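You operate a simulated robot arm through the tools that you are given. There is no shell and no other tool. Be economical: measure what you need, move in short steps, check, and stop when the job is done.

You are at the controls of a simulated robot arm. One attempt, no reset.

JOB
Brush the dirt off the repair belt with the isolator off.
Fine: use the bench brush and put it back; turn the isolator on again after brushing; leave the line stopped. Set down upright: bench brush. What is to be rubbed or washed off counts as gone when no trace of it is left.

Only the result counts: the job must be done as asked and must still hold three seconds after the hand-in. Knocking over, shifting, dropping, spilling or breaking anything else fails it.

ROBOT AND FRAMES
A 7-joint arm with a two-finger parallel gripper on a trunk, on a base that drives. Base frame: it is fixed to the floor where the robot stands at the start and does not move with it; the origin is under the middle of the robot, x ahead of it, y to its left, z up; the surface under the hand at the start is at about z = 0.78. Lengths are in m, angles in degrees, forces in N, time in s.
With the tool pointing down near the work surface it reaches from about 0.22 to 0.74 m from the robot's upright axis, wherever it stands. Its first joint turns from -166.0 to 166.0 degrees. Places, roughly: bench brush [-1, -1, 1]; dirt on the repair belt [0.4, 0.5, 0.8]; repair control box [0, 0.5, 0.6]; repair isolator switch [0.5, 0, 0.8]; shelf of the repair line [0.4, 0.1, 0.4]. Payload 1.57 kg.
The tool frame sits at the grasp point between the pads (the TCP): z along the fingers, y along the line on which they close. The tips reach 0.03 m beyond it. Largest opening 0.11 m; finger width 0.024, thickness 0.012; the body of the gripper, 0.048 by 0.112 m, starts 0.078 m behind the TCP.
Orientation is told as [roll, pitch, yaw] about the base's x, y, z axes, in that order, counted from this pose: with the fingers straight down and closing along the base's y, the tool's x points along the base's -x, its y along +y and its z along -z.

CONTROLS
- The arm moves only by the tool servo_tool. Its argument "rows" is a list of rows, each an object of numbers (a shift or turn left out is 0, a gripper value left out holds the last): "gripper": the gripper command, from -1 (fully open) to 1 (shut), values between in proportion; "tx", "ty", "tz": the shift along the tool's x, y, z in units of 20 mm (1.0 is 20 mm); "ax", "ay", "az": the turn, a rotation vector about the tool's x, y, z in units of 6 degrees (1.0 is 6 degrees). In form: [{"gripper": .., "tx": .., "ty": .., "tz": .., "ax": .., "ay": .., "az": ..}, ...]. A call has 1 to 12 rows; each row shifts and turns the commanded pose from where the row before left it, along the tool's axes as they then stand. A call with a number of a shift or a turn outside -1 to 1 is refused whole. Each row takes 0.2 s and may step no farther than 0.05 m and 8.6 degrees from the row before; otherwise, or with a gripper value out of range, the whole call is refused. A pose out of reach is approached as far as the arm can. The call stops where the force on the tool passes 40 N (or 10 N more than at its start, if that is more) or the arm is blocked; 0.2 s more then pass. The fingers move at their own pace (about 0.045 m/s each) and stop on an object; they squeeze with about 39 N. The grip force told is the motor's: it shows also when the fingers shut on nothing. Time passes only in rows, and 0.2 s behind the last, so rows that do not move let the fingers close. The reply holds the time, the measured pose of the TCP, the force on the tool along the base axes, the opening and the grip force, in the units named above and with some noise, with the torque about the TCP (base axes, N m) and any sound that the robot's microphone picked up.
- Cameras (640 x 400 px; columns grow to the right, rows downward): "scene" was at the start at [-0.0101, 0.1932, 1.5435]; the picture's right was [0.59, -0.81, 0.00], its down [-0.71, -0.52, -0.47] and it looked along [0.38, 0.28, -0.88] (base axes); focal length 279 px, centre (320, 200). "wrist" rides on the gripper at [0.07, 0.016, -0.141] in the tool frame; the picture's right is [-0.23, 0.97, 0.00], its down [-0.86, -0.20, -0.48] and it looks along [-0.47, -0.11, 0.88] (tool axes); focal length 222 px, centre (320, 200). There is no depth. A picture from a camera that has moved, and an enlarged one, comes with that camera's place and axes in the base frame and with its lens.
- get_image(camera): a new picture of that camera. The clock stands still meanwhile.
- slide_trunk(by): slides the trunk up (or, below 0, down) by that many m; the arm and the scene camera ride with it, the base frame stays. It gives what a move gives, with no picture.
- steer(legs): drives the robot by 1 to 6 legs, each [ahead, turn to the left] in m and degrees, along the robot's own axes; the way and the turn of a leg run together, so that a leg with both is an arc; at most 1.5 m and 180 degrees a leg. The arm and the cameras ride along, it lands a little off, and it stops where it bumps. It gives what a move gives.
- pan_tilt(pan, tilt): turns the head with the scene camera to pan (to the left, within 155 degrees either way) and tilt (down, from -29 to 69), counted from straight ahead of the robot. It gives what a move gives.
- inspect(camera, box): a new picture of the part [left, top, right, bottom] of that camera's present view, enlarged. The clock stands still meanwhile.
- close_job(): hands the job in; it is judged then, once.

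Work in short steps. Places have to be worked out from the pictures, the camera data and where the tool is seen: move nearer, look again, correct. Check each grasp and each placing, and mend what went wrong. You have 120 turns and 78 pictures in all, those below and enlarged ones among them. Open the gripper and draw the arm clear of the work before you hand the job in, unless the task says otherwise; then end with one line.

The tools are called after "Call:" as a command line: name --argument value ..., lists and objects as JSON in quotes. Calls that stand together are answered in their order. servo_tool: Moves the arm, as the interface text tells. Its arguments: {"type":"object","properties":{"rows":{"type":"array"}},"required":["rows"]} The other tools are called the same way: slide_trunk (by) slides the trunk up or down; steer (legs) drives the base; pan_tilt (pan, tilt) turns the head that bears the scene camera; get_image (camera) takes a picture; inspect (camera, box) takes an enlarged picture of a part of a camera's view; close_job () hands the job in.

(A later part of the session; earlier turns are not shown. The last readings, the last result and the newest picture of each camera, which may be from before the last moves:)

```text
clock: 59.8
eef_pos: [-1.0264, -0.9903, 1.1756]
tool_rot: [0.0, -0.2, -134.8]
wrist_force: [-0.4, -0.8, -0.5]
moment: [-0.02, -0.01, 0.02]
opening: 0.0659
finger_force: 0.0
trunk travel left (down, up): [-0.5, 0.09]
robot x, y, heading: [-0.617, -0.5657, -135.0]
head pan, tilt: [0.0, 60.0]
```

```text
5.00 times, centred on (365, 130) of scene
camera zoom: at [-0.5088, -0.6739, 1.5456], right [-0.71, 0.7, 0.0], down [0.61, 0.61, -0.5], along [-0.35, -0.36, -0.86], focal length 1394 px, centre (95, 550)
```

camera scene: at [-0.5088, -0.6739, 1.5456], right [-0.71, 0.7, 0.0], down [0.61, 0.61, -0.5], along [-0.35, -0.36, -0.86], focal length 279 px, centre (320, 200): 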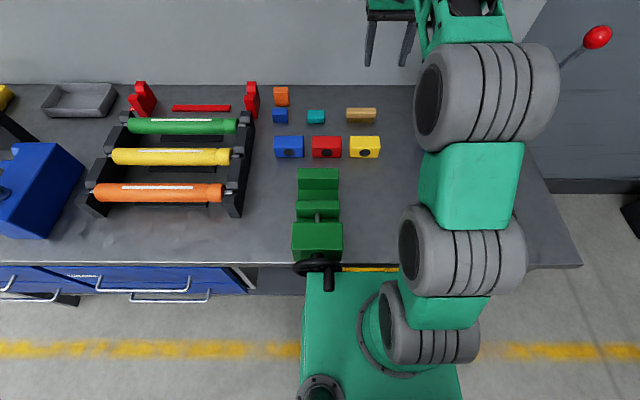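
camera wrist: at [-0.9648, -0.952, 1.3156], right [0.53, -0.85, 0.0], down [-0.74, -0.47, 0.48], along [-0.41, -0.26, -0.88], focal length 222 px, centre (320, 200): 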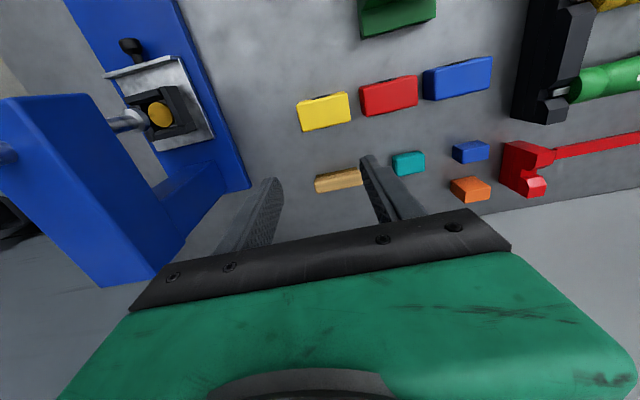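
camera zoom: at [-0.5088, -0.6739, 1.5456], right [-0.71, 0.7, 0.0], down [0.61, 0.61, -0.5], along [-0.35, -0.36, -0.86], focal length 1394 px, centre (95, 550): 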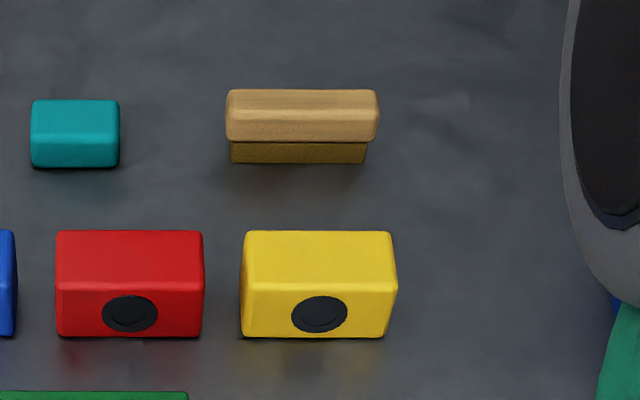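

Brush: center ≈ [-1.112, -1.091], top z≈0.885, 0.10 long with its long axis at -45.8°. I move above it, turning the tool 91° so the fingers close across its width.

Call:
servo_tool --rows '[{"tx": -0.94, "ty": 0.075, "gripper": -0.2}, {"tx": -0.94, "ty": 0.075}, {"tx": -0.94, "ty": 0.075}, {"tx": -0.94, "ty": 0.075}, {"tx": -0.94, "ty": 0.075}, {"tx": -0.94, "ty": 0.075}, {"tx": -0.94, "ty": 0.075}, {}]'

Call:
servo_tool --rows '[{"az": 1, "tz": 0.5}, {"az": 1, "tz": 0.5}, {"az": 1, "tz": 0.5}, {"az": 1, "tz": 0.5}, {"az": 1, "tz": 0.5}, {"az": 1, "tz": 0.5}, {"az": 1, "tz": 0.5}, {"az": 1, "tz": 0.5}, {"az": 1, "tz": 0.5}, {"az": 1, "tz": 0.5}, {"az": 1, "tz": 0.5}, {"az": 1, "tz": 0.5}]'

Call:
servo_tool --rows '[{"az": 1, "tz": 0.5}, {"az": 1, "tz": 0.5}, {"az": 1, "tz": 0.5}, {"az": 0.15}, {}]'

Call:
get_image --camera "wrist"

Call:
get_image --camera "scene"

```text
clock: 61.6
eef_pos: [-1.0748, -1.0481, 1.1722]
tool_rot: [-0.1, -0.2, -134.8]
wrist_force: [-0.7, 0.1, -0.2]
moment: [0.01, -0.03, 0.01]
opening: 0.0662
finger_force: 0.0
out of reach, approached as far as the arm can: row 5, 6, 7
trunk travel left (down, up): [-0.5, 0.09]
robot x, y, heading: [-0.6134, -0.5669, -134.8]
head pan, tilt: [0.0, 60.0]
```

```text
clock: 64.2
eef_pos: [-1.0738, -1.0479, 1.0524]
tool_rot: [0.0, 0.0, 153.1]
wrist_force: [1.2, 0.4, -0.4]
moment: [0.0, 0.0, 0.0]
opening: 0.0658
finger_force: 0.0
trunk travel left (down, up): [-0.5, 0.09]
robot x, y, heading: [-0.6166, -0.5661, -134.5]
head pan, tilt: [0.0, 60.0]
```

```text
clock: 65.4
eef_pos: [-1.0742, -1.0483, 1.0228]
tool_rot: [0.2, 0.0, 134.4]
wrist_force: [-0.6, 0.2, -0.5]
moment: [0.05, 0.01, 0.01]
opening: 0.0661
finger_force: 0.1
trunk travel left (down, up): [-0.5, 0.09]
robot x, y, heading: [-0.6147, -0.5654, -134.5]
head pan, tilt: [0.0, 60.0]
```

```text
40 pictures are left
camera wrist: at [-1.0366, -1.1092, 1.1626], right [-0.86, -0.52, 0.0], down [-0.45, 0.75, 0.48], along [-0.25, 0.41, -0.88], focal length 222 px, centre (320, 200)
```

wrist: 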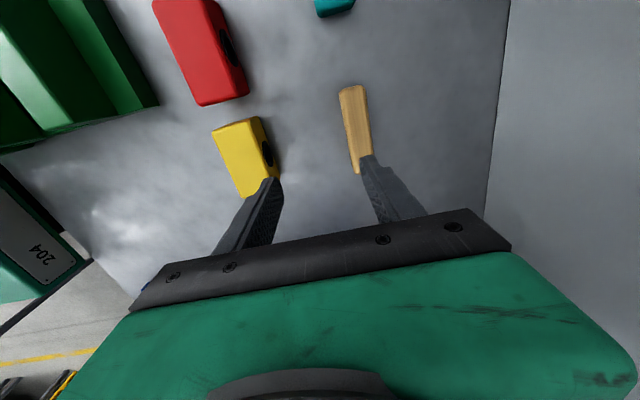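

```text
39 pictures are left
camera scene: at [-0.5087, -0.674, 1.5458], right [-0.71, 0.7, 0.0], down [0.61, 0.61, -0.5], along [-0.35, -0.36, -0.86], focal length 279 px, centre (320, 200)
```

scene: 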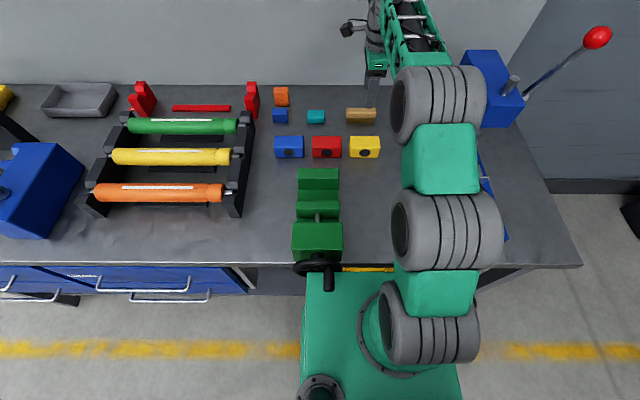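

Brush center refined to [-1.104, -1.089]. I descend to z≈0.94 and move over it.

Call:
servo_tool --rows '[{"tz": 1}, {"tz": 1}, {"tz": 1}, {"tz": 1, "ty": 0.3}, {"ty": 0.7, "tx": 0.2}, {"ty": 0.7, "tx": 0.2}, {"ty": 0.8}, {}]'

Call:
get_image --camera "wrist"

Call:
inspect --camera "scene" --box '[320, 60, 430, 170]'

```text
clock: 67.2
eef_pos: [-1.1048, -1.0906, 0.9409]
tool_rot: [0.1, 0.0, 134.3]
wrist_force: [0.1, -0.1, -0.8]
moment: [-0.01, 0.0, 0.02]
opening: 0.066
finger_force: 0.1
trunk travel left (down, up): [-0.5, 0.09]
robot x, y, heading: [-0.6129, -0.5643, -134.5]
head pan, tilt: [0.0, 60.0]
```

```text
38 pictures are left
camera wrist: at [-1.0672, -1.1507, 1.0824], right [-0.86, -0.52, 0.0], down [-0.45, 0.75, 0.48], along [-0.25, 0.41, -0.88], focal length 222 px, centre (320, 200)
```

wrist: 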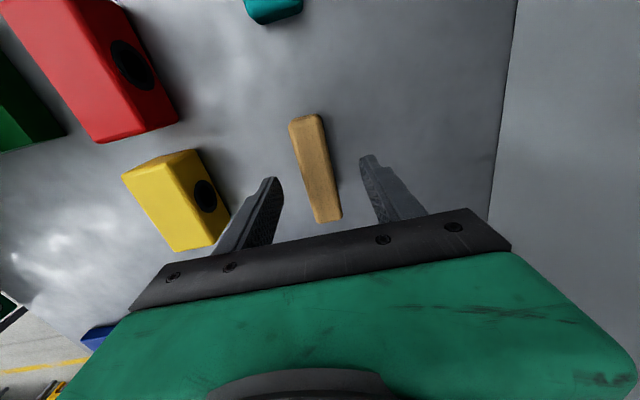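

```text
3.64 times, centred on (375, 115) of scene
camera zoom: at [-0.5086, -0.674, 1.5458], right [-0.71, 0.7, 0.0], down [0.61, 0.61, -0.5], along [-0.35, -0.36, -0.86], focal length 1014 px, centre (120, 509)
```

zoom: 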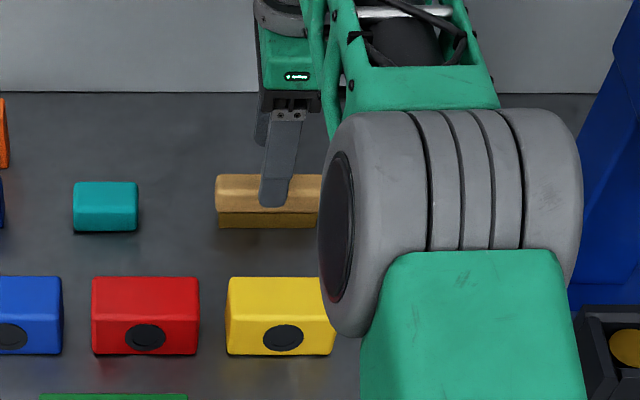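

Well aligned. I descend to z≈0.888 in small steps.

Call:
servo_tool --rows '[{"tz": 0.7, "ty": -0.12, "tx": -0.1}, {"tz": 0.7}, {"tz": 0.6}, {"tz": 0.6}, {}]'

Call:
get_image --camera "wrist"

Call:
inspect --camera "scene" --box '[330, 80, 410, 150]'

```text
clock: 68.4
eef_pos: [-1.1042, -1.0853, 0.8903]
tool_rot: [0.3, -0.1, 134.3]
wrist_force: [0.8, 0.3, 3.3]
moment: [0.1, -0.08, 0.01]
opening: 0.0666
finger_force: 0.5
trunk travel left (down, up): [-0.5, 0.09]
robot x, y, heading: [-0.616, -0.564, -134.6]
head pan, tilt: [0.0, 60.0]
```

```text
36 pictures are left
camera wrist: at [-1.0665, -1.147, 1.0305], right [-0.86, -0.52, 0.0], down [-0.45, 0.75, 0.48], along [-0.25, 0.41, -0.88], focal length 222 px, centre (320, 200)
```

wrist: 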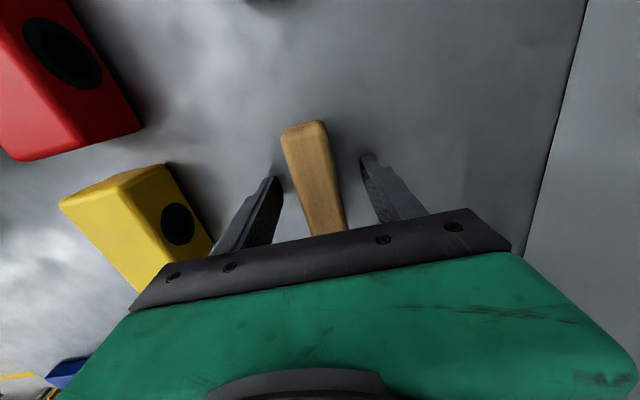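

```text
5.71 times, centred on (370, 115) of scene
camera zoom: at [-0.5086, -0.674, 1.5458], right [-0.71, 0.7, 0.0], down [0.61, 0.61, -0.5], along [-0.35, -0.36, -0.86], focal length 1593 px, centre (34, 686)
```

zoom: 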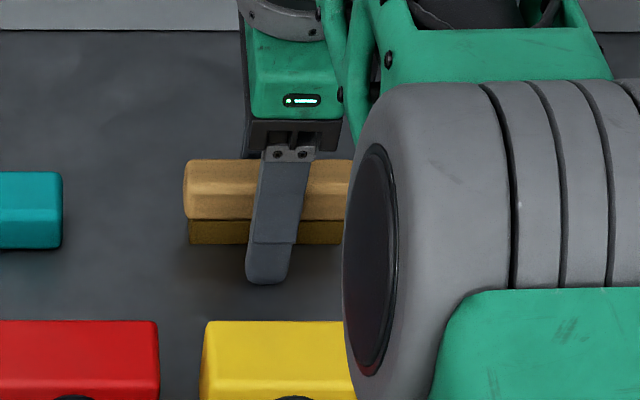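

The tips just touch the bench (table z≈0.86). I lift 4 mm and close on the wooden body.

Call:
servo_tool --rows '[{"tz": -0.3}, {"gripper": 1}, {}, {}, {}, {}, {}]'

Call:
get_image --camera "wrist"

```text
clock: 70.0
eef_pos: [-1.1048, -1.0859, 0.8959]
tool_rot: [0.2, 0.1, 134.4]
wrist_force: [0.6, 0.0, 0.3]
moment: [-0.01, 0.0, 0.05]
opening: 0.0275
finger_force: 37.6
trunk travel left (down, up): [-0.5, 0.09]
robot x, y, heading: [-0.6153, -0.5673, -134.4]
head pan, tilt: [0.0, 60.0]
```

```text
34 pictures are left
camera wrist: at [-1.0664, -1.1472, 1.0363], right [-0.86, -0.52, 0.0], down [-0.45, 0.75, 0.48], along [-0.25, 0.41, -0.88], focal length 222 px, centre (320, 200)
```

wrist: 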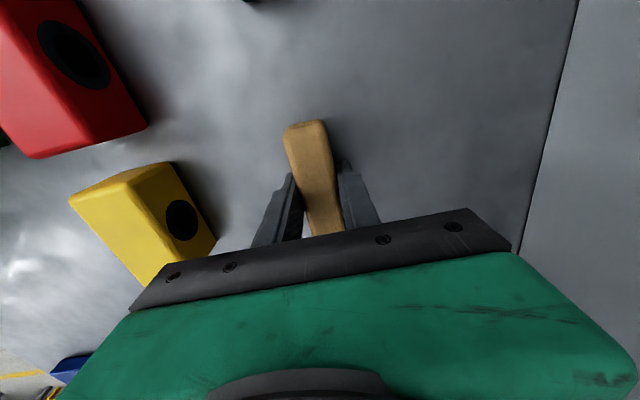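

Gripped (27.5 mm); place position remembered: TCP [-1.105, -1.086, 0.896], yaw 134.4. I lift and retract toward the robot.

Call:
servo_tool --rows '[{"tz": -0.5}, {"tz": -1}, {"tz": -1}, {"tz": -1}, {"tz": -1}, {"tz": -1, "ty": -0.5}, {"tz": -1, "ty": -1}, {"tz": -1, "ty": -1}, {"tz": -1, "ty": -1}, {"tz": -1, "ty": -1}, {"tz": -1, "ty": -1}, {"tz": -1, "ty": -1}]'

Call:
servo_tool --rows '[{"ty": -1, "tz": -1}, {"ty": -1, "tz": -1}, {"ty": -1}, {"ty": -1}, {"ty": -1}, {"ty": -1}, {"ty": -1}, {}]'

Call:
get_image --camera "scene"

```text
clock: 72.6
eef_pos: [-1.011, -0.9952, 1.1269]
tool_rot: [0.1, -0.1, 134.4]
wrist_force: [0.5, -0.6, -1.3]
moment: [0.0, -0.03, 0.0]
opening: 0.0276
finger_force: 37.8
trunk travel left (down, up): [-0.5, 0.09]
robot x, y, heading: [-0.6186, -0.5643, -134.8]
head pan, tilt: [0.0, 60.0]
```

```text
clock: 74.4
eef_pos: [-0.9106, -0.8964, 1.1647]
tool_rot: [0.0, -0.1, 134.3]
wrist_force: [0.5, -0.2, -0.3]
moment: [0.01, 0.02, -0.02]
opening: 0.0272
finger_force: 37.9
trunk travel left (down, up): [-0.5, 0.09]
robot x, y, heading: [-0.6168, -0.5641, -134.9]
head pan, tilt: [0.0, 60.0]
```

```text
33 pictures are left
camera scene: at [-0.5086, -0.674, 1.5457], right [-0.71, 0.7, 0.0], down [0.61, 0.61, -0.5], along [-0.35, -0.36, -0.86], focal length 279 px, centre (320, 200)
```

scene: 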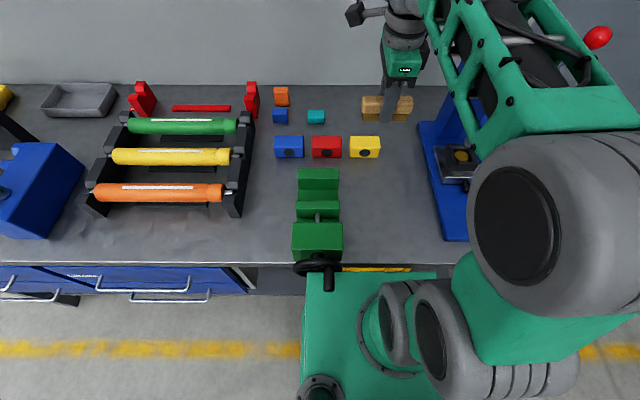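

Brush is held well. I drive back by the reverse route to the start pose.

Call:
steer --legs '[[-0.587, 0], [0, 90], [-0.22, 0], [0, 45], [0.33, 0]]'

Call:
pan_tilt --pan 36 --tilt 60

Call:
get_image --camera "scene"

```text
clock: 86.6
eef_pos: [0.4222, 0.0184, 1.1622]
tool_rot: [-0.1, 0.0, -91.6]
wrist_force: [0.3, 0.0, -0.3]
moment: [0.06, 0.01, 0.03]
opening: 0.0274
finger_force: 38.0
trunk travel left (down, up): [-0.5, 0.09]
robot x, y, heading: [-0.0268, 0.0017, -0.7]
head pan, tilt: [0.0, 60.0]
```

```text
clock: 87.6
eef_pos: [0.4218, 0.0182, 1.163]
tool_rot: [-0.1, 0.0, -91.8]
wrist_force: [0.7, -0.2, -0.8]
moment: [0.04, -0.02, 0.0]
opening: 0.0274
finger_force: 37.8
trunk travel left (down, up): [-0.5, 0.09]
robot x, y, heading: [-0.0304, -0.0008, -1.2]
head pan, tilt: [36.0, 60.0]
```

```text
32 pictures are left
camera scene: at [-0.0313, 0.1951, 1.5457], right [0.57, -0.82, 0.0], down [-0.71, -0.5, -0.5], along [0.41, 0.29, -0.87], focal length 279 px, centre (320, 200)
```

scene: 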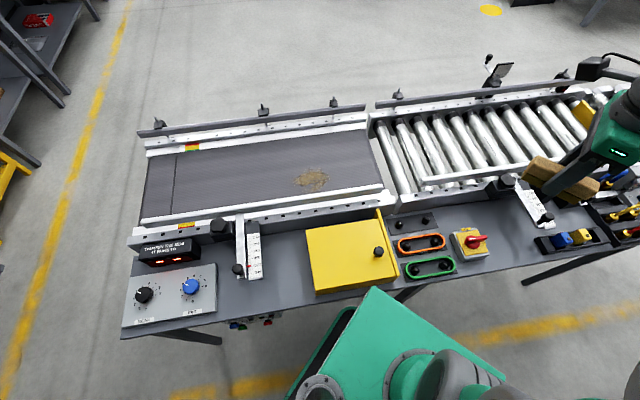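

Dirt at about [0.384, 0.521] on the belt. I carry the brush over there at height while turning the tool to yaw -135 (brush across the belt).

Call:
servo_tool --rows '[{"tx": 1, "ty": -0.1}, {"tx": 1, "ty": -0.1}, {"tx": 1, "ty": -0.1}, {"tx": 1, "ty": -0.1}, {"tx": 1, "ty": -0.1}, {"tx": 1, "ty": -0.1}, {"tx": 1, "ty": -0.1}, {"tx": 1, "ty": -0.1}, {"tx": 1, "ty": -0.1}, {"tx": 1, "ty": -0.1}, {"tx": 1, "ty": -0.1}, {"tx": 1, "ty": -0.1}]'

Call:
servo_tool --rows '[{"tx": 1, "ty": -0.1, "tz": 0.6}, {"tx": 1, "ty": -0.1, "tz": 0.6}, {"tx": 1, "ty": -0.1, "tz": 0.6}, {"tx": 1, "ty": -0.1, "tz": 0.6}, {"tx": 1, "ty": -0.1, "tz": 0.6}, {"tx": 1, "ty": -0.1, "tz": 0.6}, {"tx": 1, "ty": -0.1, "tz": 0.6}, {"tx": 1, "ty": -0.1, "tz": 0.6}, {"tx": 1, "ty": -0.1, "tz": 0.6}, {"tx": 1, "ty": -0.1, "tz": 0.6}]'

Call:
servo_tool --rows '[{"az": 1}, {"az": 1}, {"az": 1}, {"az": 1}, {"az": 1}, {"az": 1}, {"az": 1}, {"az": 0.2}, {}]'

Call:
get_image --camera "scene"

Call:
get_image --camera "wrist"

```text
clock: 90.2
eef_pos: [0.4053, 0.2592, 1.1623]
tool_rot: [-0.1, 0.0, -91.6]
wrist_force: [0.3, 0.1, -1.9]
moment: [0.02, -0.03, 0.0]
opening: 0.0275
finger_force: 37.5
trunk travel left (down, up): [-0.5, 0.09]
robot x, y, heading: [-0.0262, -0.0007, -0.9]
head pan, tilt: [36.0, 60.0]
```

```text
clock: 92.4
eef_pos: [0.3908, 0.4603, 1.0433]
tool_rot: [-0.2, 0.0, -91.7]
wrist_force: [0.3, 0.7, -1.4]
moment: [0.03, 0.0, -0.01]
opening: 0.0275
finger_force: 38.2
trunk travel left (down, up): [-0.5, 0.09]
robot x, y, heading: [-0.0279, -0.0014, -0.9]
head pan, tilt: [36.0, 60.0]
```

```text
clock: 94.4
eef_pos: [0.3945, 0.4642, 1.0454]
tool_rot: [-0.1, -0.1, -135.0]
wrist_force: [0.2, 0.3, -0.4]
moment: [0.02, -0.01, -0.01]
opening: 0.0276
finger_force: 37.7
out of reach, approached as far as the arm can: row 5
trunk travel left (down, up): [-0.5, 0.09]
robot x, y, heading: [-0.0246, 0.0003, -0.8]
head pan, tilt: [36.0, 60.0]
```

```text
31 pictures are left
camera scene: at [-0.0314, 0.1954, 1.5457], right [0.57, -0.82, 0.0], down [-0.71, -0.5, -0.5], along [0.41, 0.29, -0.87], focal length 279 px, centre (320, 200)
```

scene: 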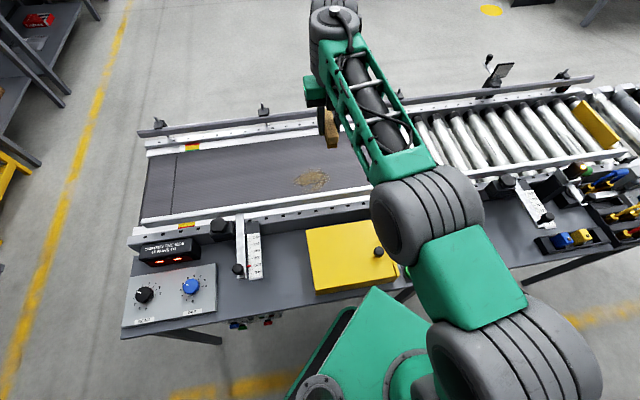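

```text
30 pictures are left
camera wrist: at [0.4559, 0.5025, 1.1858], right [0.53, -0.85, 0.0], down [-0.74, -0.46, 0.48], along [-0.41, -0.25, -0.88], focal length 222 px, centre (320, 200)
```

wrist: 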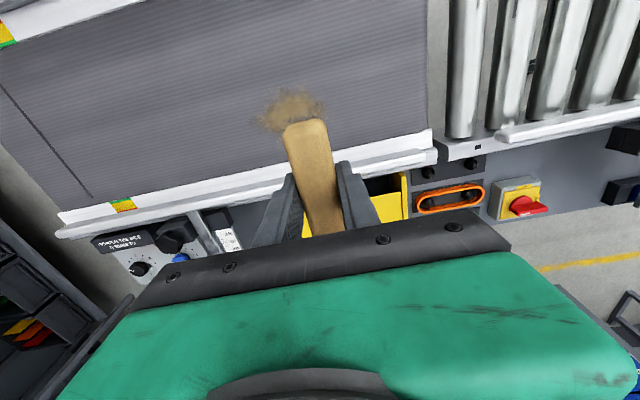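

The dirt is centred near [0.387, 0.520], roughly ±0.06 along the belt and ±0.045 across. I go to the stroke start beside it and descend to z≈0.85.

Call:
servo_tool --rows '[{"tx": 0.85, "ty": 1}, {"tx": 0.85, "ty": 1}, {"ty": 0.3, "tz": 1}, {"tz": 1}, {"tz": 1}, {"tz": 1}, {"tz": 1}, {"tz": 1}, {"tz": 1}, {"tz": 1}, {"tz": 1}, {"tz": 0.7}]'

Call:
get_image --camera "wrist"

```text
clock: 97.0
eef_pos: [0.451, 0.4591, 0.8511]
tool_rot: [-0.2, -0.2, -134.9]
wrist_force: [0.1, 0.5, 0.7]
moment: [-0.01, 0.0, -0.01]
opening: 0.0274
finger_force: 38.0
trunk travel left (down, up): [-0.5, 0.09]
robot x, y, heading: [-0.027, -0.0012, -0.8]
head pan, tilt: [36.0, 60.0]
```

```text
29 pictures are left
camera wrist: at [0.5131, 0.4955, 0.9914], right [0.53, -0.85, 0.0], down [-0.74, -0.46, 0.48], along [-0.41, -0.25, -0.88], focal length 222 px, centre (320, 200)
```

wrist: 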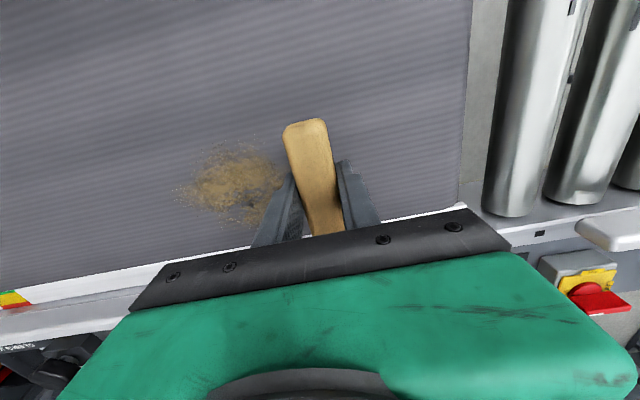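

Belt edges and dirt are clear: centre ≈ [0.380, 0.519]. I lower in small steps to feel for the belt.

Call:
servo_tool --rows '[{"tz": 0.5}, {"tz": 0.5}, {"tz": 0.3}, {"tz": 0.2}, {}]'

```text
clock: 98.2
eef_pos: [0.4509, 0.4565, 0.8213]
tool_rot: [-0.1, -0.1, -135.0]
wrist_force: [-0.1, 0.0, -0.2]
moment: [0.03, 0.0, 0.03]
opening: 0.0277
finger_force: 37.9
trunk travel left (down, up): [-0.5, 0.09]
robot x, y, heading: [-0.027, 0.0019, -0.9]
head pan, tilt: [36.0, 60.0]
```

Call:
servo_tool --rows '[{"tz": 0.15}, {"tz": 0.15}, {"tz": 0.1}, {}]'

```text
clock: 99.2
eef_pos: [0.4516, 0.4566, 0.8161]
tool_rot: [-0.1, 0.1, -134.8]
wrist_force: [-0.7, 0.1, 13.1]
moment: [-0.36, 0.27, 0.02]
opening: 0.0275
finger_force: 38.2
trunk travel left (down, up): [-0.5, 0.09]
robot x, y, heading: [-0.0274, 0.0022, -0.9]
head pan, tilt: [36.0, 60.0]
```

In contact at 13 N (belt ≈ 0.78). I ease slightly and make the first strokes along the belt in the near lane, then the middle lane.

Call:
servo_tool --rows '[{"tz": -0.08, "tx": -0.7}, {"tx": -0.7}, {"ty": -1}, {"ty": -1}, {"ty": -1}, {"ty": -1}, {"ty": -1}, {"ty": -1}, {"ty": -1}, {"ty": -1}, {"ty": -1}, {"ty": -0.5}]'

Call:
servo_tool --rows '[{"tx": 1}, {"ty": 1}, {"ty": 1}, {"ty": 1}, {"ty": 1}, {"ty": 1}, {"ty": 1}, {"ty": 1}, {"ty": 1}, {"ty": 1}, {"ty": 0.5}]'

Call:
servo_tool --rows '[{"tx": 1}, {"ty": -1}, {"ty": -1}, {"ty": -1}, {"ty": -1}, {"ty": -1}, {"ty": -1}, {"ty": -1}, {"ty": -1}, {"ty": -1}, {"ty": -0.5}]'

Call:
get_image --camera "wrist"

```text
clock: 101.8
eef_pos: [0.3114, 0.5842, 0.8122]
tool_rot: [-0.1, 0.0, -134.9]
wrist_force: [14.3, -16.0, 28.6]
moment: [-0.11, -0.57, -0.22]
opening: 0.0275
finger_force: 38.2
out of reach, approached as far as the arm can: row 1, 2
trunk travel left (down, up): [-0.5, 0.09]
robot x, y, heading: [-0.025, -0.0004, -0.8]
head pan, tilt: [36.0, 60.0]
```

```text
clock: 104.2
eef_pos: [0.46, 0.4661, 0.8115]
tool_rot: [0.1, 0.0, -134.9]
wrist_force: [-6.7, 4.8, 10.1]
moment: [-0.02, 0.23, -0.1]
opening: 0.0273
finger_force: 37.9
trunk travel left (down, up): [-0.5, 0.09]
robot x, y, heading: [-0.027, -0.001, -0.7]
head pan, tilt: [36.0, 60.0]
```

```text
clock: 106.6
eef_pos: [0.3321, 0.5996, 0.8154]
tool_rot: [0.0, 0.0, -134.9]
wrist_force: [0.2, 0.3, -0.7]
moment: [-0.02, -0.02, -0.02]
opening: 0.0273
finger_force: 37.8
out of reach, approached as far as the arm can: row 9, 10, 11
trunk travel left (down, up): [-0.5, 0.09]
robot x, y, heading: [-0.0274, 0.0008, -0.8]
head pan, tilt: [36.0, 60.0]
```

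```text
28 pictures are left
camera wrist: at [0.3932, 0.6381, 0.9553], right [0.53, -0.85, 0.0], down [-0.75, -0.46, 0.48], along [-0.4, -0.25, -0.88], focal length 222 px, centre (320, 200)
```

wrist: 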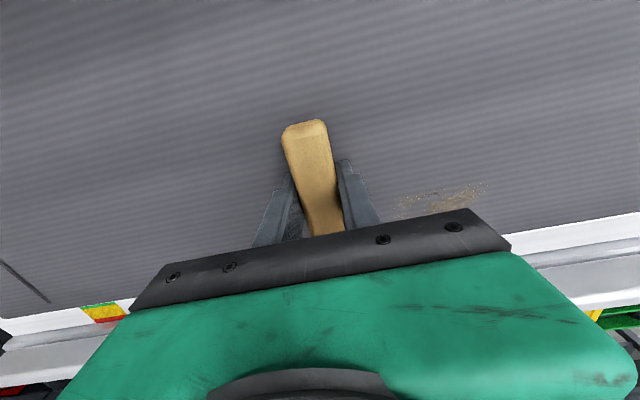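

Most is gone; a trace remains on the near side (the tool yaw was near a wrist limit, so the near lane was missed). I lift, turn back 36°, and do the near lane.

Call:
servo_tool --rows '[{"tz": -0.75}, {"az": -1}, {"az": -1}, {"az": -1}, {"az": -1}, {"az": -1}, {"az": -1}, {"tx": -0.7, "ty": -0.5}, {"tx": -0.7, "ty": -0.5}, {"tx": -0.68, "ty": -0.5}, {}]'

Call:
get_image --camera "wrist"

```text
clock: 109.0
eef_pos: [0.2964, 0.5635, 0.8306]
tool_rot: [-0.1, -0.1, -98.9]
wrist_force: [0.8, -0.2, -0.9]
moment: [-0.01, 0.0, -0.03]
opening: 0.0273
finger_force: 37.8
trunk travel left (down, up): [-0.5, 0.09]
robot x, y, heading: [-0.0252, -0.0008, -1.0]
head pan, tilt: [36.0, 60.0]
```

```text
27 pictures are left
camera wrist: at [0.3235, 0.6296, 0.97], right [0.93, -0.37, 0.0], down [-0.33, -0.81, 0.48], along [-0.18, -0.44, -0.88], focal length 222 px, centre (320, 200)
```

wrist: 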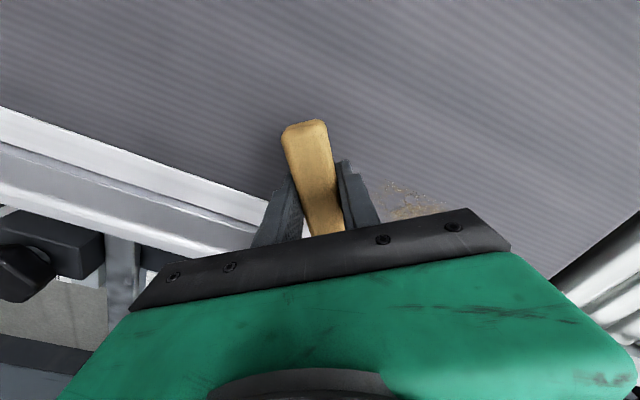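

I lower to contact and stroke along the belt in the near lane.

Call:
servo_tool --rows '[{"tz": 0.5}, {"tz": 0.3}, {"tz": 0.1}, {}]'

```text
clock: 110.0
eef_pos: [0.2959, 0.5626, 0.8122]
tool_rot: [-0.1, -0.1, -98.8]
wrist_force: [-0.2, 0.2, -1.1]
moment: [0.01, 0.04, 0.02]
opening: 0.0274
finger_force: 38.2
trunk travel left (down, up): [-0.5, 0.09]
robot x, y, heading: [-0.0267, 0.0005, -0.8]
head pan, tilt: [36.0, 60.0]
```

Call:
servo_tool --rows '[{"tz": 0.08}, {"tz": 0.08}, {}]'

```text
clock: 110.8
eef_pos: [0.2967, 0.5632, 0.8112]
tool_rot: [0.0, 0.2, -98.9]
wrist_force: [1.4, -0.3, 14.8]
moment: [-0.72, 0.08, 0.07]
opening: 0.0273
finger_force: 38.7
trunk travel left (down, up): [-0.5, 0.09]
robot x, y, heading: [-0.0256, -0.004, -0.8]
head pan, tilt: [36.0, 60.0]
```

Contact with 15 N. I stroke along the belt and back.

Call:
servo_tool --rows '[{"tx": -0.588, "ty": 0.809}, {"tx": -0.588, "ty": 0.809}, {"tx": -0.588, "ty": 0.809}, {"tx": -0.588, "ty": 0.809}, {"tx": -0.588, "ty": 0.809}, {"tx": -0.588, "ty": 0.809}, {"tx": -0.588, "ty": 0.809}, {"tx": -0.588, "ty": 0.809}, {"tx": -0.588, "ty": 0.809}, {"tx": -0.588, "ty": 0.809}]'

Call:
servo_tool --rows '[{"tx": 0.588, "ty": -0.809}, {"tx": 0.588, "ty": -0.809}, {"tx": 0.588, "ty": -0.809}, {"tx": 0.588, "ty": -0.809}, {"tx": 0.588, "ty": -0.809}, {"tx": 0.588, "ty": -0.809}, {"tx": 0.588, "ty": -0.809}, {"tx": 0.588, "ty": -0.809}, {"tx": 0.588, "ty": -0.809}, {"tz": -0.8}]'

Call:
get_image --camera "wrist"

Call:
inspect --camera "scene" --box '[230, 130, 400, 220]'

```text
clock: 112.5
eef_pos: [0.4049, 0.4872, 0.8112]
tool_rot: [-0.1, 0.8, -98.9]
wrist_force: [-0.7, -6.4, 15.3]
moment: [-0.77, -0.04, -0.14]
opening: 0.0274
finger_force: 38.0
out of reach, approached as far as the arm can: row 3, 4, 5, 6, 8
trunk travel left (down, up): [-0.5, 0.09]
robot x, y, heading: [-0.0279, -0.0019, -0.7]
head pan, tilt: [36.0, 60.0]
stopped in row 8: the force on the tool passed its limit at 87 N (the readings are from after the stop); the commanded pose is now the measured one
```

```text
clock: 112.9
eef_pos: [0.391, 0.5024, 0.8096]
tool_rot: [-0.1, 0.7, -98.9]
wrist_force: [-3.9, 2.0, 4.5]
moment: [-0.21, 0.1, -0.23]
opening: 0.0273
finger_force: 38.5
trunk travel left (down, up): [-0.5, 0.09]
robot x, y, heading: [-0.0248, 0.0006, -0.6]
head pan, tilt: [36.0, 60.0]
stopped in row 2: the force on the tool passed its limit at 89 N (the readings are from after the stop); the commanded pose is now the measured one
```

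```text
26 pictures are left
camera wrist: at [0.4169, 0.5665, 0.9513], right [0.93, -0.37, 0.0], down [-0.33, -0.82, 0.47], along [-0.18, -0.43, -0.88], focal length 222 px, centre (320, 200)
```

wrist: 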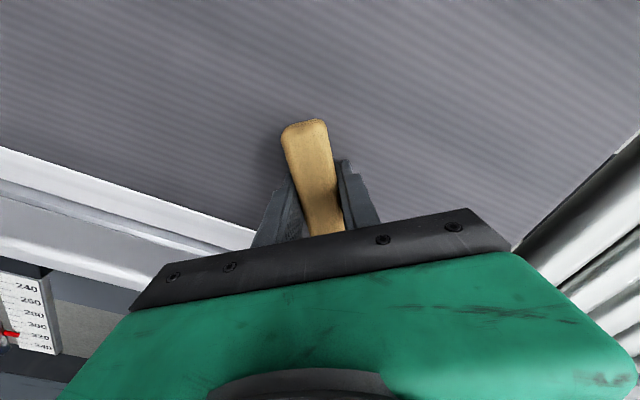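

```text
3.76 times, centred on (315, 175) of scene
camera zoom: at [-0.0327, 0.195, 1.5454], right [0.58, -0.82, 0.0], down [-0.71, -0.5, -0.5], along [0.41, 0.29, -0.87], focal length 1050 px, centre (339, 294)
```

zoom: 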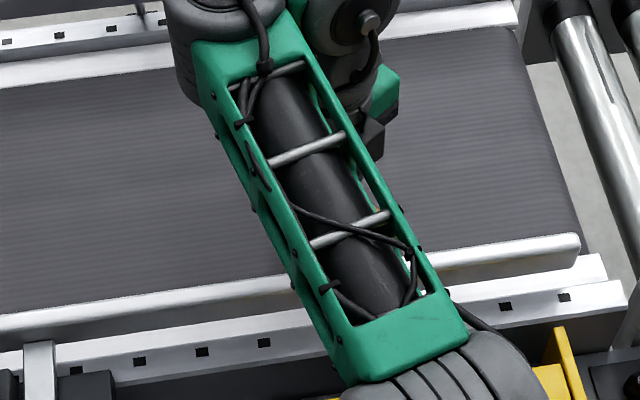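

There were force spikes and reach warnings, so I lift clear now and look at the belt.

Call:
servo_tool --rows '[{"tz": -0.5}, {"tz": -1}, {"tz": -1}, {"tz": -1}, {"tz": -1}, {"tz": -1}, {"tz": -1}, {"tz": -1}, {"tz": -1}, {"tz": -1}, {"tz": -1}, {}]'

Call:
get_image --camera "wrist"

Call:
get_image --camera "scene"

```text
clock: 115.5
eef_pos: [0.3954, 0.5036, 1.0186]
tool_rot: [-0.1, 0.5, -98.7]
wrist_force: [-0.4, 0.2, -1.2]
moment: [0.0, 0.0, 0.0]
opening: 0.0276
finger_force: 38.0
out of reach, approached as far as the arm can: row 2, 4
trunk travel left (down, up): [-0.5, 0.09]
robot x, y, heading: [-0.0264, -0.0035, -0.8]
head pan, tilt: [36.0, 60.0]
```

```text
24 pictures are left
camera wrist: at [0.4226, 0.5696, 1.1594], right [0.93, -0.37, 0.0], down [-0.33, -0.82, 0.47], along [-0.18, -0.44, -0.88], focal length 222 px, centre (320, 200)
```

wrist: 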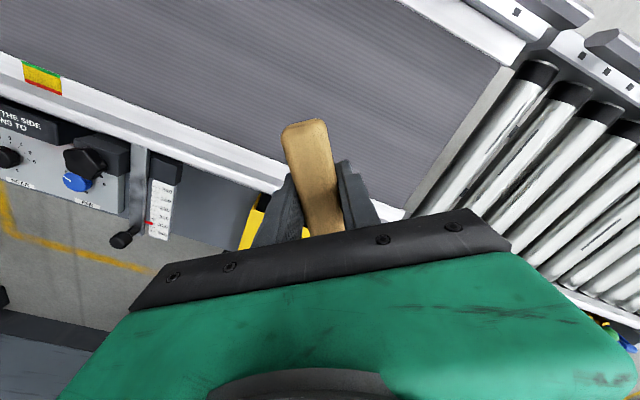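

```text
23 pictures are left
camera scene: at [-0.0319, 0.1952, 1.5457], right [0.58, -0.82, 0.0], down [-0.71, -0.5, -0.5], along [0.41, 0.29, -0.87], focal length 279 px, centre (320, 200)
```

scene: 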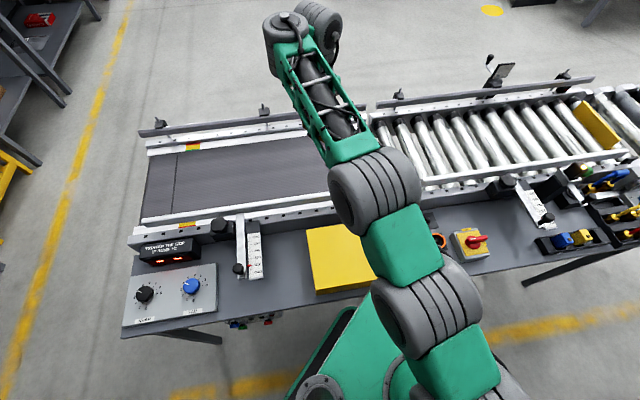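

I move the arm aside to see the dirt spot with the scene camera.

Call:
servo_tool --rows '[{"tx": -1, "tz": -0.5}, {"tx": -1, "tz": -0.5}, {"tx": -1, "tz": -0.5}, {"tx": -1, "tz": -0.5}, {"tx": -1, "tz": -0.5}, {"tx": -1, "tz": -0.5}, {"tx": -1, "tz": -0.5}, {"tx": -1, "tz": -0.5}, {"tx": -1, "tz": -0.5}, {"tx": -1, "tz": -0.5}, {"tx": -1}, {"tx": -1}]'

Call:
servo_tool --rows '[{"tx": -1}, {"tx": -1}, {"tx": -1}, {"tx": -1}, {"tx": -1}, {"tx": -1}, {"tx": -1}, {"tx": -1}, {"tx": -1}, {"tx": -1}]'

Call:
inspect --camera "scene" --box '[200, 110, 400, 235]'

```text
clock: 118.1
eef_pos: [0.359, 0.2656, 1.1158]
tool_rot: [-0.1, 0.6, -98.9]
wrist_force: [0.6, -0.1, -1.8]
moment: [-0.04, -0.03, 0.02]
opening: 0.0275
finger_force: 38.1
trunk travel left (down, up): [-0.5, 0.09]
robot x, y, heading: [-0.0234, -0.0013, -0.8]
head pan, tilt: [36.0, 60.0]
```

```text
clock: 120.3
eef_pos: [0.3272, 0.0693, 1.1147]
tool_rot: [-0.1, 0.6, -98.8]
wrist_force: [0.0, 0.0, -0.7]
moment: [0.02, 0.03, -0.01]
opening: 0.0274
finger_force: 37.7
trunk travel left (down, up): [-0.5, 0.09]
robot x, y, heading: [-0.0259, 0.0009, -0.9]
head pan, tilt: [36.0, 60.0]
```

```text
3.20 times, centred on (300, 172) of scene
camera zoom: at [-0.0319, 0.195, 1.5457], right [0.58, -0.82, 0.0], down [-0.71, -0.5, -0.5], along [0.41, 0.29, -0.87], focal length 892 px, centre (384, 288)
```

zoom: 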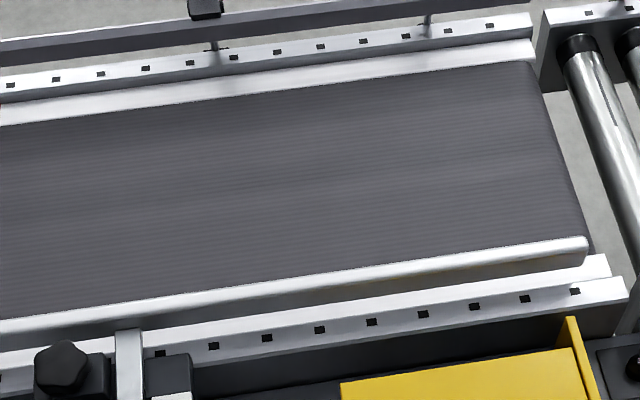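

The belt looks clean; I zoom in harder on the spot to confirm no trace.

Call:
inspect --camera "scene" --box '[275, 155, 355, 205]'

Call:
inspect --camera "scene" --box '[110, 200, 290, 330]'

```text
8.00 times, centred on (315, 180) of scene
camera zoom: at [-0.0319, 0.195, 1.5457], right [0.58, -0.82, 0.0], down [-0.71, -0.5, -0.5], along [0.41, 0.29, -0.87], focal length 2230 px, centre (360, 360)
```

zoom: 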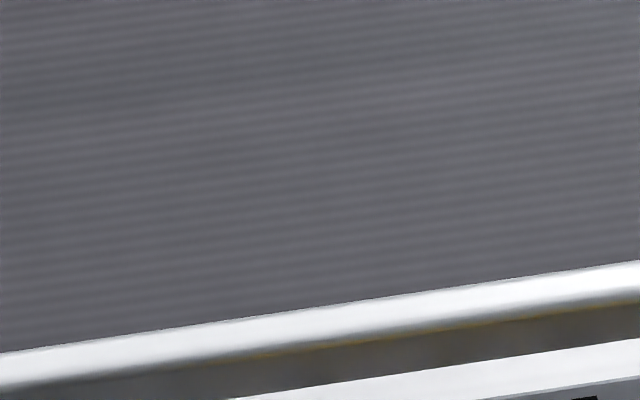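

```text
3.08 times, centred on (200, 265) of scene
camera zoom: at [-0.0319, 0.195, 1.5457], right [0.58, -0.82, 0.0], down [-0.71, -0.5, -0.5], along [0.41, 0.29, -0.87], focal length 858 px, centre (689, 0)
```

zoom: 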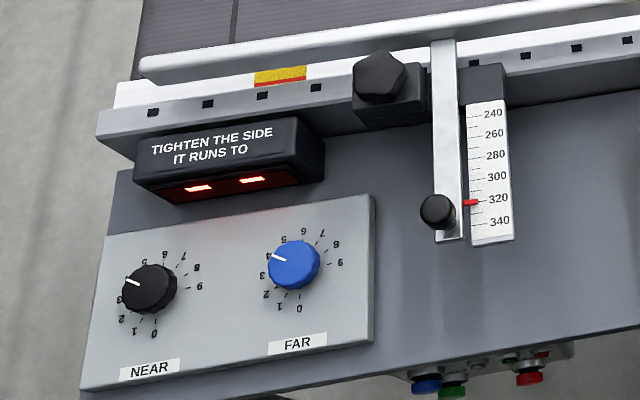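

The belt is clean. I now raise the arm, correct yaw, and drive the brush back to the rear bench.

Call:
servo_tool --rows '[{"tz": -1, "az": -0.6}, {"tz": -1, "az": -0.6}, {"tz": -0.5}, {}]'

Call:
steer --legs '[[-0.325, 0], [0, -44.2], [0.22, 0], [0, -90], [0.575, 0]]'

Call:
pan_tilt --pan 0 --tilt 60

Call:
get_image --camera "scene"

```text
clock: 121.3
eef_pos: [0.327, 0.07, 1.165]
tool_rot: [0.0, 0.6, -91.6]
wrist_force: [-0.2, -0.3, -1.7]
moment: [0.0, -0.02, 0.03]
opening: 0.0276
finger_force: 37.8
trunk travel left (down, up): [-0.5, 0.09]
robot x, y, heading: [-0.0255, 0.004, -1.0]
head pan, tilt: [36.0, 60.0]
```

```text
clock: 133.5
eef_pos: [-0.8016, -0.8557, 1.1642]
tool_rot: [-0.1, 0.5, 133.8]
wrist_force: [-0.8, 0.1, -1.0]
moment: [-0.02, -0.04, 0.0]
opening: 0.0274
finger_force: 37.9
trunk travel left (down, up): [-0.5, 0.09]
robot x, y, heading: [-0.6024, -0.5524, -135.4]
head pan, tilt: [36.0, 60.0]
```

```text
clock: 134.5
eef_pos: [-0.8016, -0.8546, 1.1649]
tool_rot: [0.0, 0.6, 133.7]
wrist_force: [0.1, -0.3, -0.4]
moment: [0.03, -0.01, 0.0]
opening: 0.0277
finger_force: 37.9
trunk travel left (down, up): [-0.5, 0.09]
robot x, y, heading: [-0.6021, -0.5548, -135.5]
head pan, tilt: [0.0, 60.0]
```

```text
19 pictures are left
camera scene: at [-0.4998, -0.6693, 1.5457], right [-0.7, 0.71, 0.0], down [0.62, 0.61, -0.5], along [-0.36, -0.35, -0.87], focal length 279 px, centre (320, 200)
```

scene: 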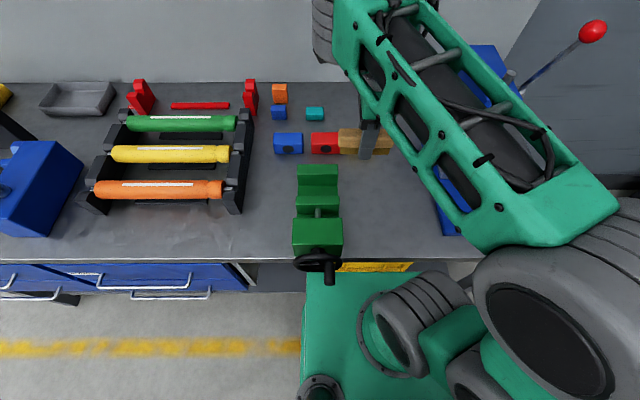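

I nudge 1 cm closer and bring the brush out over the bench at height.

Call:
steer --legs '[[0.01, 0]]'

Call:
servo_tool --rows '[{"tx": -0.2, "ty": 1, "az": -0.1, "ax": 0.07, "ay": 0.07}, {"tx": -0.2, "ty": 1}, {"tx": -0.2, "ty": 1}, {"tx": -0.2, "ty": 1}, {"tx": -0.2, "ty": 1}, {"tx": -0.2, "ty": 1}, {"tx": -0.2, "ty": 1}, {"tx": -0.2, "ty": 1}, {"tx": -0.2, "ty": 1}, {"tx": -0.2, "ty": 1}, {"tx": -0.2, "ty": 1}, {}]'

Call:
servo_tool --rows '[{"tz": 1}, {"tz": 1}, {"tz": 1}, {"tz": 1}, {"tz": 1}, {"tz": 1}, {"tz": 1}, {"tz": 1}, {"tz": 1}, {"tz": 0.5}, {}]'

```text
clock: 135.3
eef_pos: [-0.809, -0.8612, 1.1643]
tool_rot: [0.0, 0.5, 133.8]
wrist_force: [0.3, 0.4, -1.1]
moment: [-0.02, -0.01, 0.02]
opening: 0.0272
finger_force: 38.1
trunk travel left (down, up): [-0.5, 0.09]
robot x, y, heading: [-0.6093, -0.5624, -135.5]
head pan, tilt: [0.0, 60.0]
```

```text
clock: 137.9
eef_pos: [-0.9968, -0.9854, 1.1625]
tool_rot: [-0.4, 1.0, 134.3]
wrist_force: [-0.6, -0.1, 0.2]
moment: [-0.01, -0.03, -0.01]
opening: 0.0275
finger_force: 38.1
trunk travel left (down, up): [-0.5, 0.09]
robot x, y, heading: [-0.6082, -0.5648, -135.3]
head pan, tilt: [0.0, 60.0]
```

```text
clock: 140.3
eef_pos: [-1.0006, -0.9939, 0.9943]
tool_rot: [-0.9, 0.8, 134.4]
wrist_force: [0.4, 0.3, -1.2]
moment: [0.04, -0.03, -0.02]
opening: 0.0276
finger_force: 38.0
out of reach, approached as far as the arm can: row 9, 10
trunk travel left (down, up): [-0.5, 0.09]
robot x, y, heading: [-0.608, -0.5596, -135.5]
head pan, tilt: [0.0, 60.0]
```

Tilt crept to about 1° and the arm reports a limit. I look at the arm's posture.

Call:
get_image --camera "scene"

```text
18 pictures are left
camera scene: at [-0.5072, -0.6766, 1.5457], right [-0.7, 0.71, 0.0], down [0.62, 0.61, -0.5], along [-0.36, -0.35, -0.87], focal length 279 px, centre (320, 200)
```

scene: 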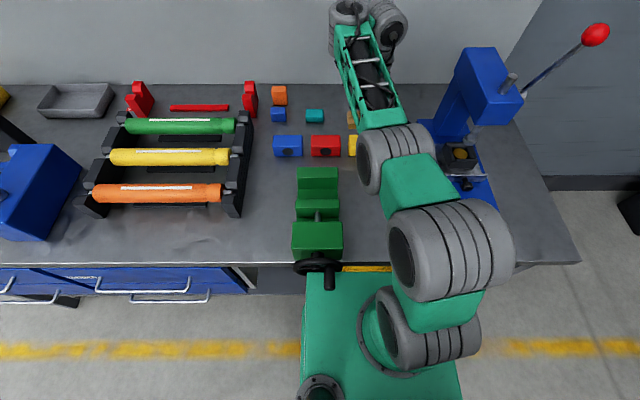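

The wrist is in a flipped configuration (it flipped when the last joint hit its limit over the belt), which shortens my reach. I retract, back away, and rotate the tool the other way to make it flip back in free space.

Call:
servo_tool --rows '[{"tz": -1}, {"tz": -1}, {"tz": -1}, {"tz": -1}, {"tz": -1}, {"tz": -1}, {"tz": -1}, {"tz": -1}, {"tz": -0.5, "ty": -1}, {"ty": -1}, {"ty": -1}, {"ty": -1}]'

Call:
steer --legs '[[-0.45, 0]]'

Call:
servo_tool --rows '[{"az": -1, "ty": -0.5}, {"az": -1}, {"az": -1}, {"az": -1}, {"az": -1}, {"az": -1}, {"az": -1}, {"az": -1}, {"az": -1}, {"az": -1}, {"az": -1}, {"az": -1}]'

```text
clock: 142.9
eef_pos: [-0.946, -0.9339, 1.1669]
tool_rot: [-0.5, 1.0, 134.4]
wrist_force: [-0.4, -0.4, -0.7]
moment: [-0.01, -0.03, 0.01]
opening: 0.0271
finger_force: 37.5
trunk travel left (down, up): [-0.5, 0.09]
robot x, y, heading: [-0.6107, -0.5638, -135.4]
head pan, tilt: [0.0, 60.0]
```

```text
clock: 145.6
eef_pos: [-0.626, -0.6188, 1.1662]
tool_rot: [-0.4, 0.9, 134.5]
wrist_force: [0.4, 0.2, -1.5]
moment: [-0.01, 0.0, 0.03]
opening: 0.0275
finger_force: 37.7
trunk travel left (down, up): [-0.5, 0.09]
robot x, y, heading: [-0.2891, -0.2429, -135.3]
head pan, tilt: [0.0, 60.0]
```

```text
clock: 148.2
eef_pos: [-0.6189, -0.6115, 1.1665]
tool_rot: [0.8, 0.7, -153.3]
wrist_force: [0.4, 0.0, 0.1]
moment: [-0.04, -0.01, -0.02]
opening: 0.0277
finger_force: 38.2
trunk travel left (down, up): [-0.5, 0.09]
robot x, y, heading: [-0.2865, -0.2427, -134.9]
head pan, tilt: [0.0, 60.0]
```

Call:
servo_tool --rows '[{"az": -1}, {"az": -1}, {"az": -1}, {"az": -1}, {"az": -1}, {}]'

Call:
get_image --camera "scene"

```text
clock: 149.6
eef_pos: [-0.6183, -0.6106, 1.1663]
tool_rot: [1.1, 0.2, -123.5]
wrist_force: [0.4, 0.4, -1.0]
moment: [0.0, 0.01, 0.0]
opening: 0.0276
finger_force: 37.9
trunk travel left (down, up): [-0.5, 0.09]
robot x, y, heading: [-0.2913, -0.243, -135.5]
head pan, tilt: [0.0, 60.0]
```

```text
17 pictures are left
camera scene: at [-0.1869, -0.3594, 1.5457], right [-0.7, 0.71, 0.0], down [0.61, 0.61, -0.5], along [-0.35, -0.35, -0.87], focal length 279 px, centre (320, 200)
```

scene: 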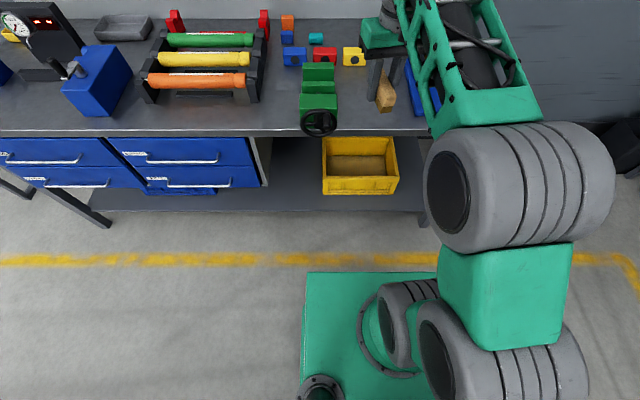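

The wrist is back in the normal configuration. I level the tool and turn it back to the placing yaw.

Call:
servo_tool --rows '[{"ax": 0.18, "ay": -0.03}, {"az": 1}, {"az": 1}, {"az": 1}, {"az": 1}, {"az": 1}, {"az": 1}, {"az": 1}, {"az": 1}, {"az": 1}, {"az": 1}, {"az": 1}]'

Call:
servo_tool --rows '[{"az": 1}, {"az": 1}, {"az": 1}, {"az": 1}, {"az": 1}, {"az": 1}, {}]'

Call:
steer --legs '[[0.455, 0]]'

```text
clock: 152.2
eef_pos: [-0.6177, -0.6123, 1.1661]
tool_rot: [0.0, -0.1, 170.4]
wrist_force: [0.3, -0.1, -1.2]
moment: [0.01, 0.01, 0.02]
opening: 0.0273
finger_force: 38.2
trunk travel left (down, up): [-0.5, 0.09]
robot x, y, heading: [-0.2889, -0.2437, -135.2]
head pan, tilt: [0.0, 60.0]
```

```text
clock: 153.8
eef_pos: [-0.6183, -0.6106, 1.1668]
tool_rot: [0.0, 0.1, 134.5]
wrist_force: [0.2, 1.0, -0.1]
moment: [-0.03, 0.0, 0.0]
opening: 0.0275
finger_force: 38.4
trunk travel left (down, up): [-0.5, 0.09]
robot x, y, heading: [-0.2925, -0.2463, -135.1]
head pan, tilt: [0.0, 60.0]
```

```text
clock: 156.6
eef_pos: [-0.9372, -0.9326, 1.1681]
tool_rot: [0.2, 0.0, 134.8]
wrist_force: [-0.1, -0.6, -1.4]
moment: [-0.04, 0.03, -0.01]
opening: 0.0276
finger_force: 38.0
trunk travel left (down, up): [-0.5, 0.09]
robot x, y, heading: [-0.612, -0.5678, -134.8]
head pan, tilt: [0.0, 60.0]
stopped in leg 1: the robot was blocked; the commanded pose is now the measured one
```

Level now. I extend, descend to z≈0.97, then finish over the original brush place.

Call:
servo_tool --rows '[{"ty": 1, "tx": -0.06}, {"ty": 1, "tx": -0.06}, {"ty": 1, "tx": -0.06}, {"ty": 1, "tx": -0.06}, {"ty": 1, "tx": -0.06}, {"ty": 1, "tx": -0.06}, {"ty": 1, "tx": -0.06}, {"tz": 1}, {"tz": 1}, {"tz": 1}, {"tz": 1}, {"tz": 1}]'

Call:
servo_tool --rows '[{"tz": 1}, {"tz": 1}, {"tz": 1}, {"tz": 1}, {"tz": 0.6}, {"ty": 1}, {"ty": 1}, {"ty": 1}, {"ty": 1}, {}]'

Call:
get_image --camera "scene"

```text
clock: 159.2
eef_pos: [-1.0428, -1.0251, 1.0684]
tool_rot: [0.2, 0.0, 134.8]
wrist_force: [0.6, 0.3, -1.3]
moment: [-0.02, 0.01, 0.01]
opening: 0.0272
finger_force: 37.9
trunk travel left (down, up): [-0.5, 0.09]
robot x, y, heading: [-0.6112, -0.5673, -134.9]
head pan, tilt: [0.0, 60.0]
```

```text
clock: 161.4
eef_pos: [-1.1007, -1.0823, 0.9765]
tool_rot: [0.2, 0.0, 134.7]
wrist_force: [0.4, 0.1, -1.1]
moment: [-0.01, -0.02, 0.0]
opening: 0.0274
finger_force: 38.0
trunk travel left (down, up): [-0.5, 0.09]
robot x, y, heading: [-0.6106, -0.5654, -135.0]
head pan, tilt: [0.0, 60.0]
```

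```text
16 pictures are left
camera scene: at [-0.5068, -0.6773, 1.5457], right [-0.71, 0.71, 0.0], down [0.61, 0.61, -0.5], along [-0.35, -0.36, -0.86], focal length 279 px, centre (320, 200)
```

scene: 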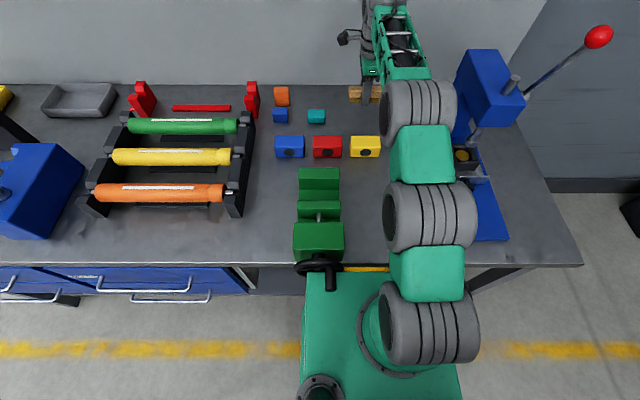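

I descend to just above the bench.

Call:
servo_tool --rows '[{"ty": 0.28, "tz": 0.6}, {"tz": 0.8}, {"tz": 0.8}, {"tz": 0.8}, {"tz": 0.6}, {}]'

Call:
servo_tool --rows '[{"tz": 0.15}, {"tz": 0.1}, {}]'

```text
clock: 162.8
eef_pos: [-1.103, -1.0854, 0.9028]
tool_rot: [0.1, 0.1, 134.9]
wrist_force: [0.2, 0.7, -1.4]
moment: [0.0, -0.01, 0.02]
opening: 0.0275
finger_force: 37.7
trunk travel left (down, up): [-0.5, 0.09]
robot x, y, heading: [-0.6134, -0.5673, -134.7]
head pan, tilt: [0.0, 60.0]
```

```text
clock: 163.6
eef_pos: [-1.1036, -1.0861, 0.8998]
tool_rot: [0.3, 0.0, 134.8]
wrist_force: [0.0, 0.8, -0.2]
moment: [0.01, 0.04, -0.02]
opening: 0.0276
finger_force: 37.9
trunk travel left (down, up): [-0.5, 0.09]
robot x, y, heading: [-0.611, -0.566, -135.0]
head pan, tilt: [0.0, 60.0]
```

Call:
servo_tool --rows '[{"tz": 0.12}, {"tz": 0.12}, {"tz": 0.08}, {}]'

```text
clock: 164.6
eef_pos: [-1.1042, -1.0857, 0.8932]
tool_rot: [0.1, -0.1, 134.9]
wrist_force: [-0.1, 1.1, -0.7]
moment: [-0.01, 0.01, 0.02]
opening: 0.0274
finger_force: 38.0
trunk travel left (down, up): [-0.5, 0.09]
robot x, y, heading: [-0.6129, -0.5663, -134.7]
head pan, tilt: [0.0, 60.0]
```

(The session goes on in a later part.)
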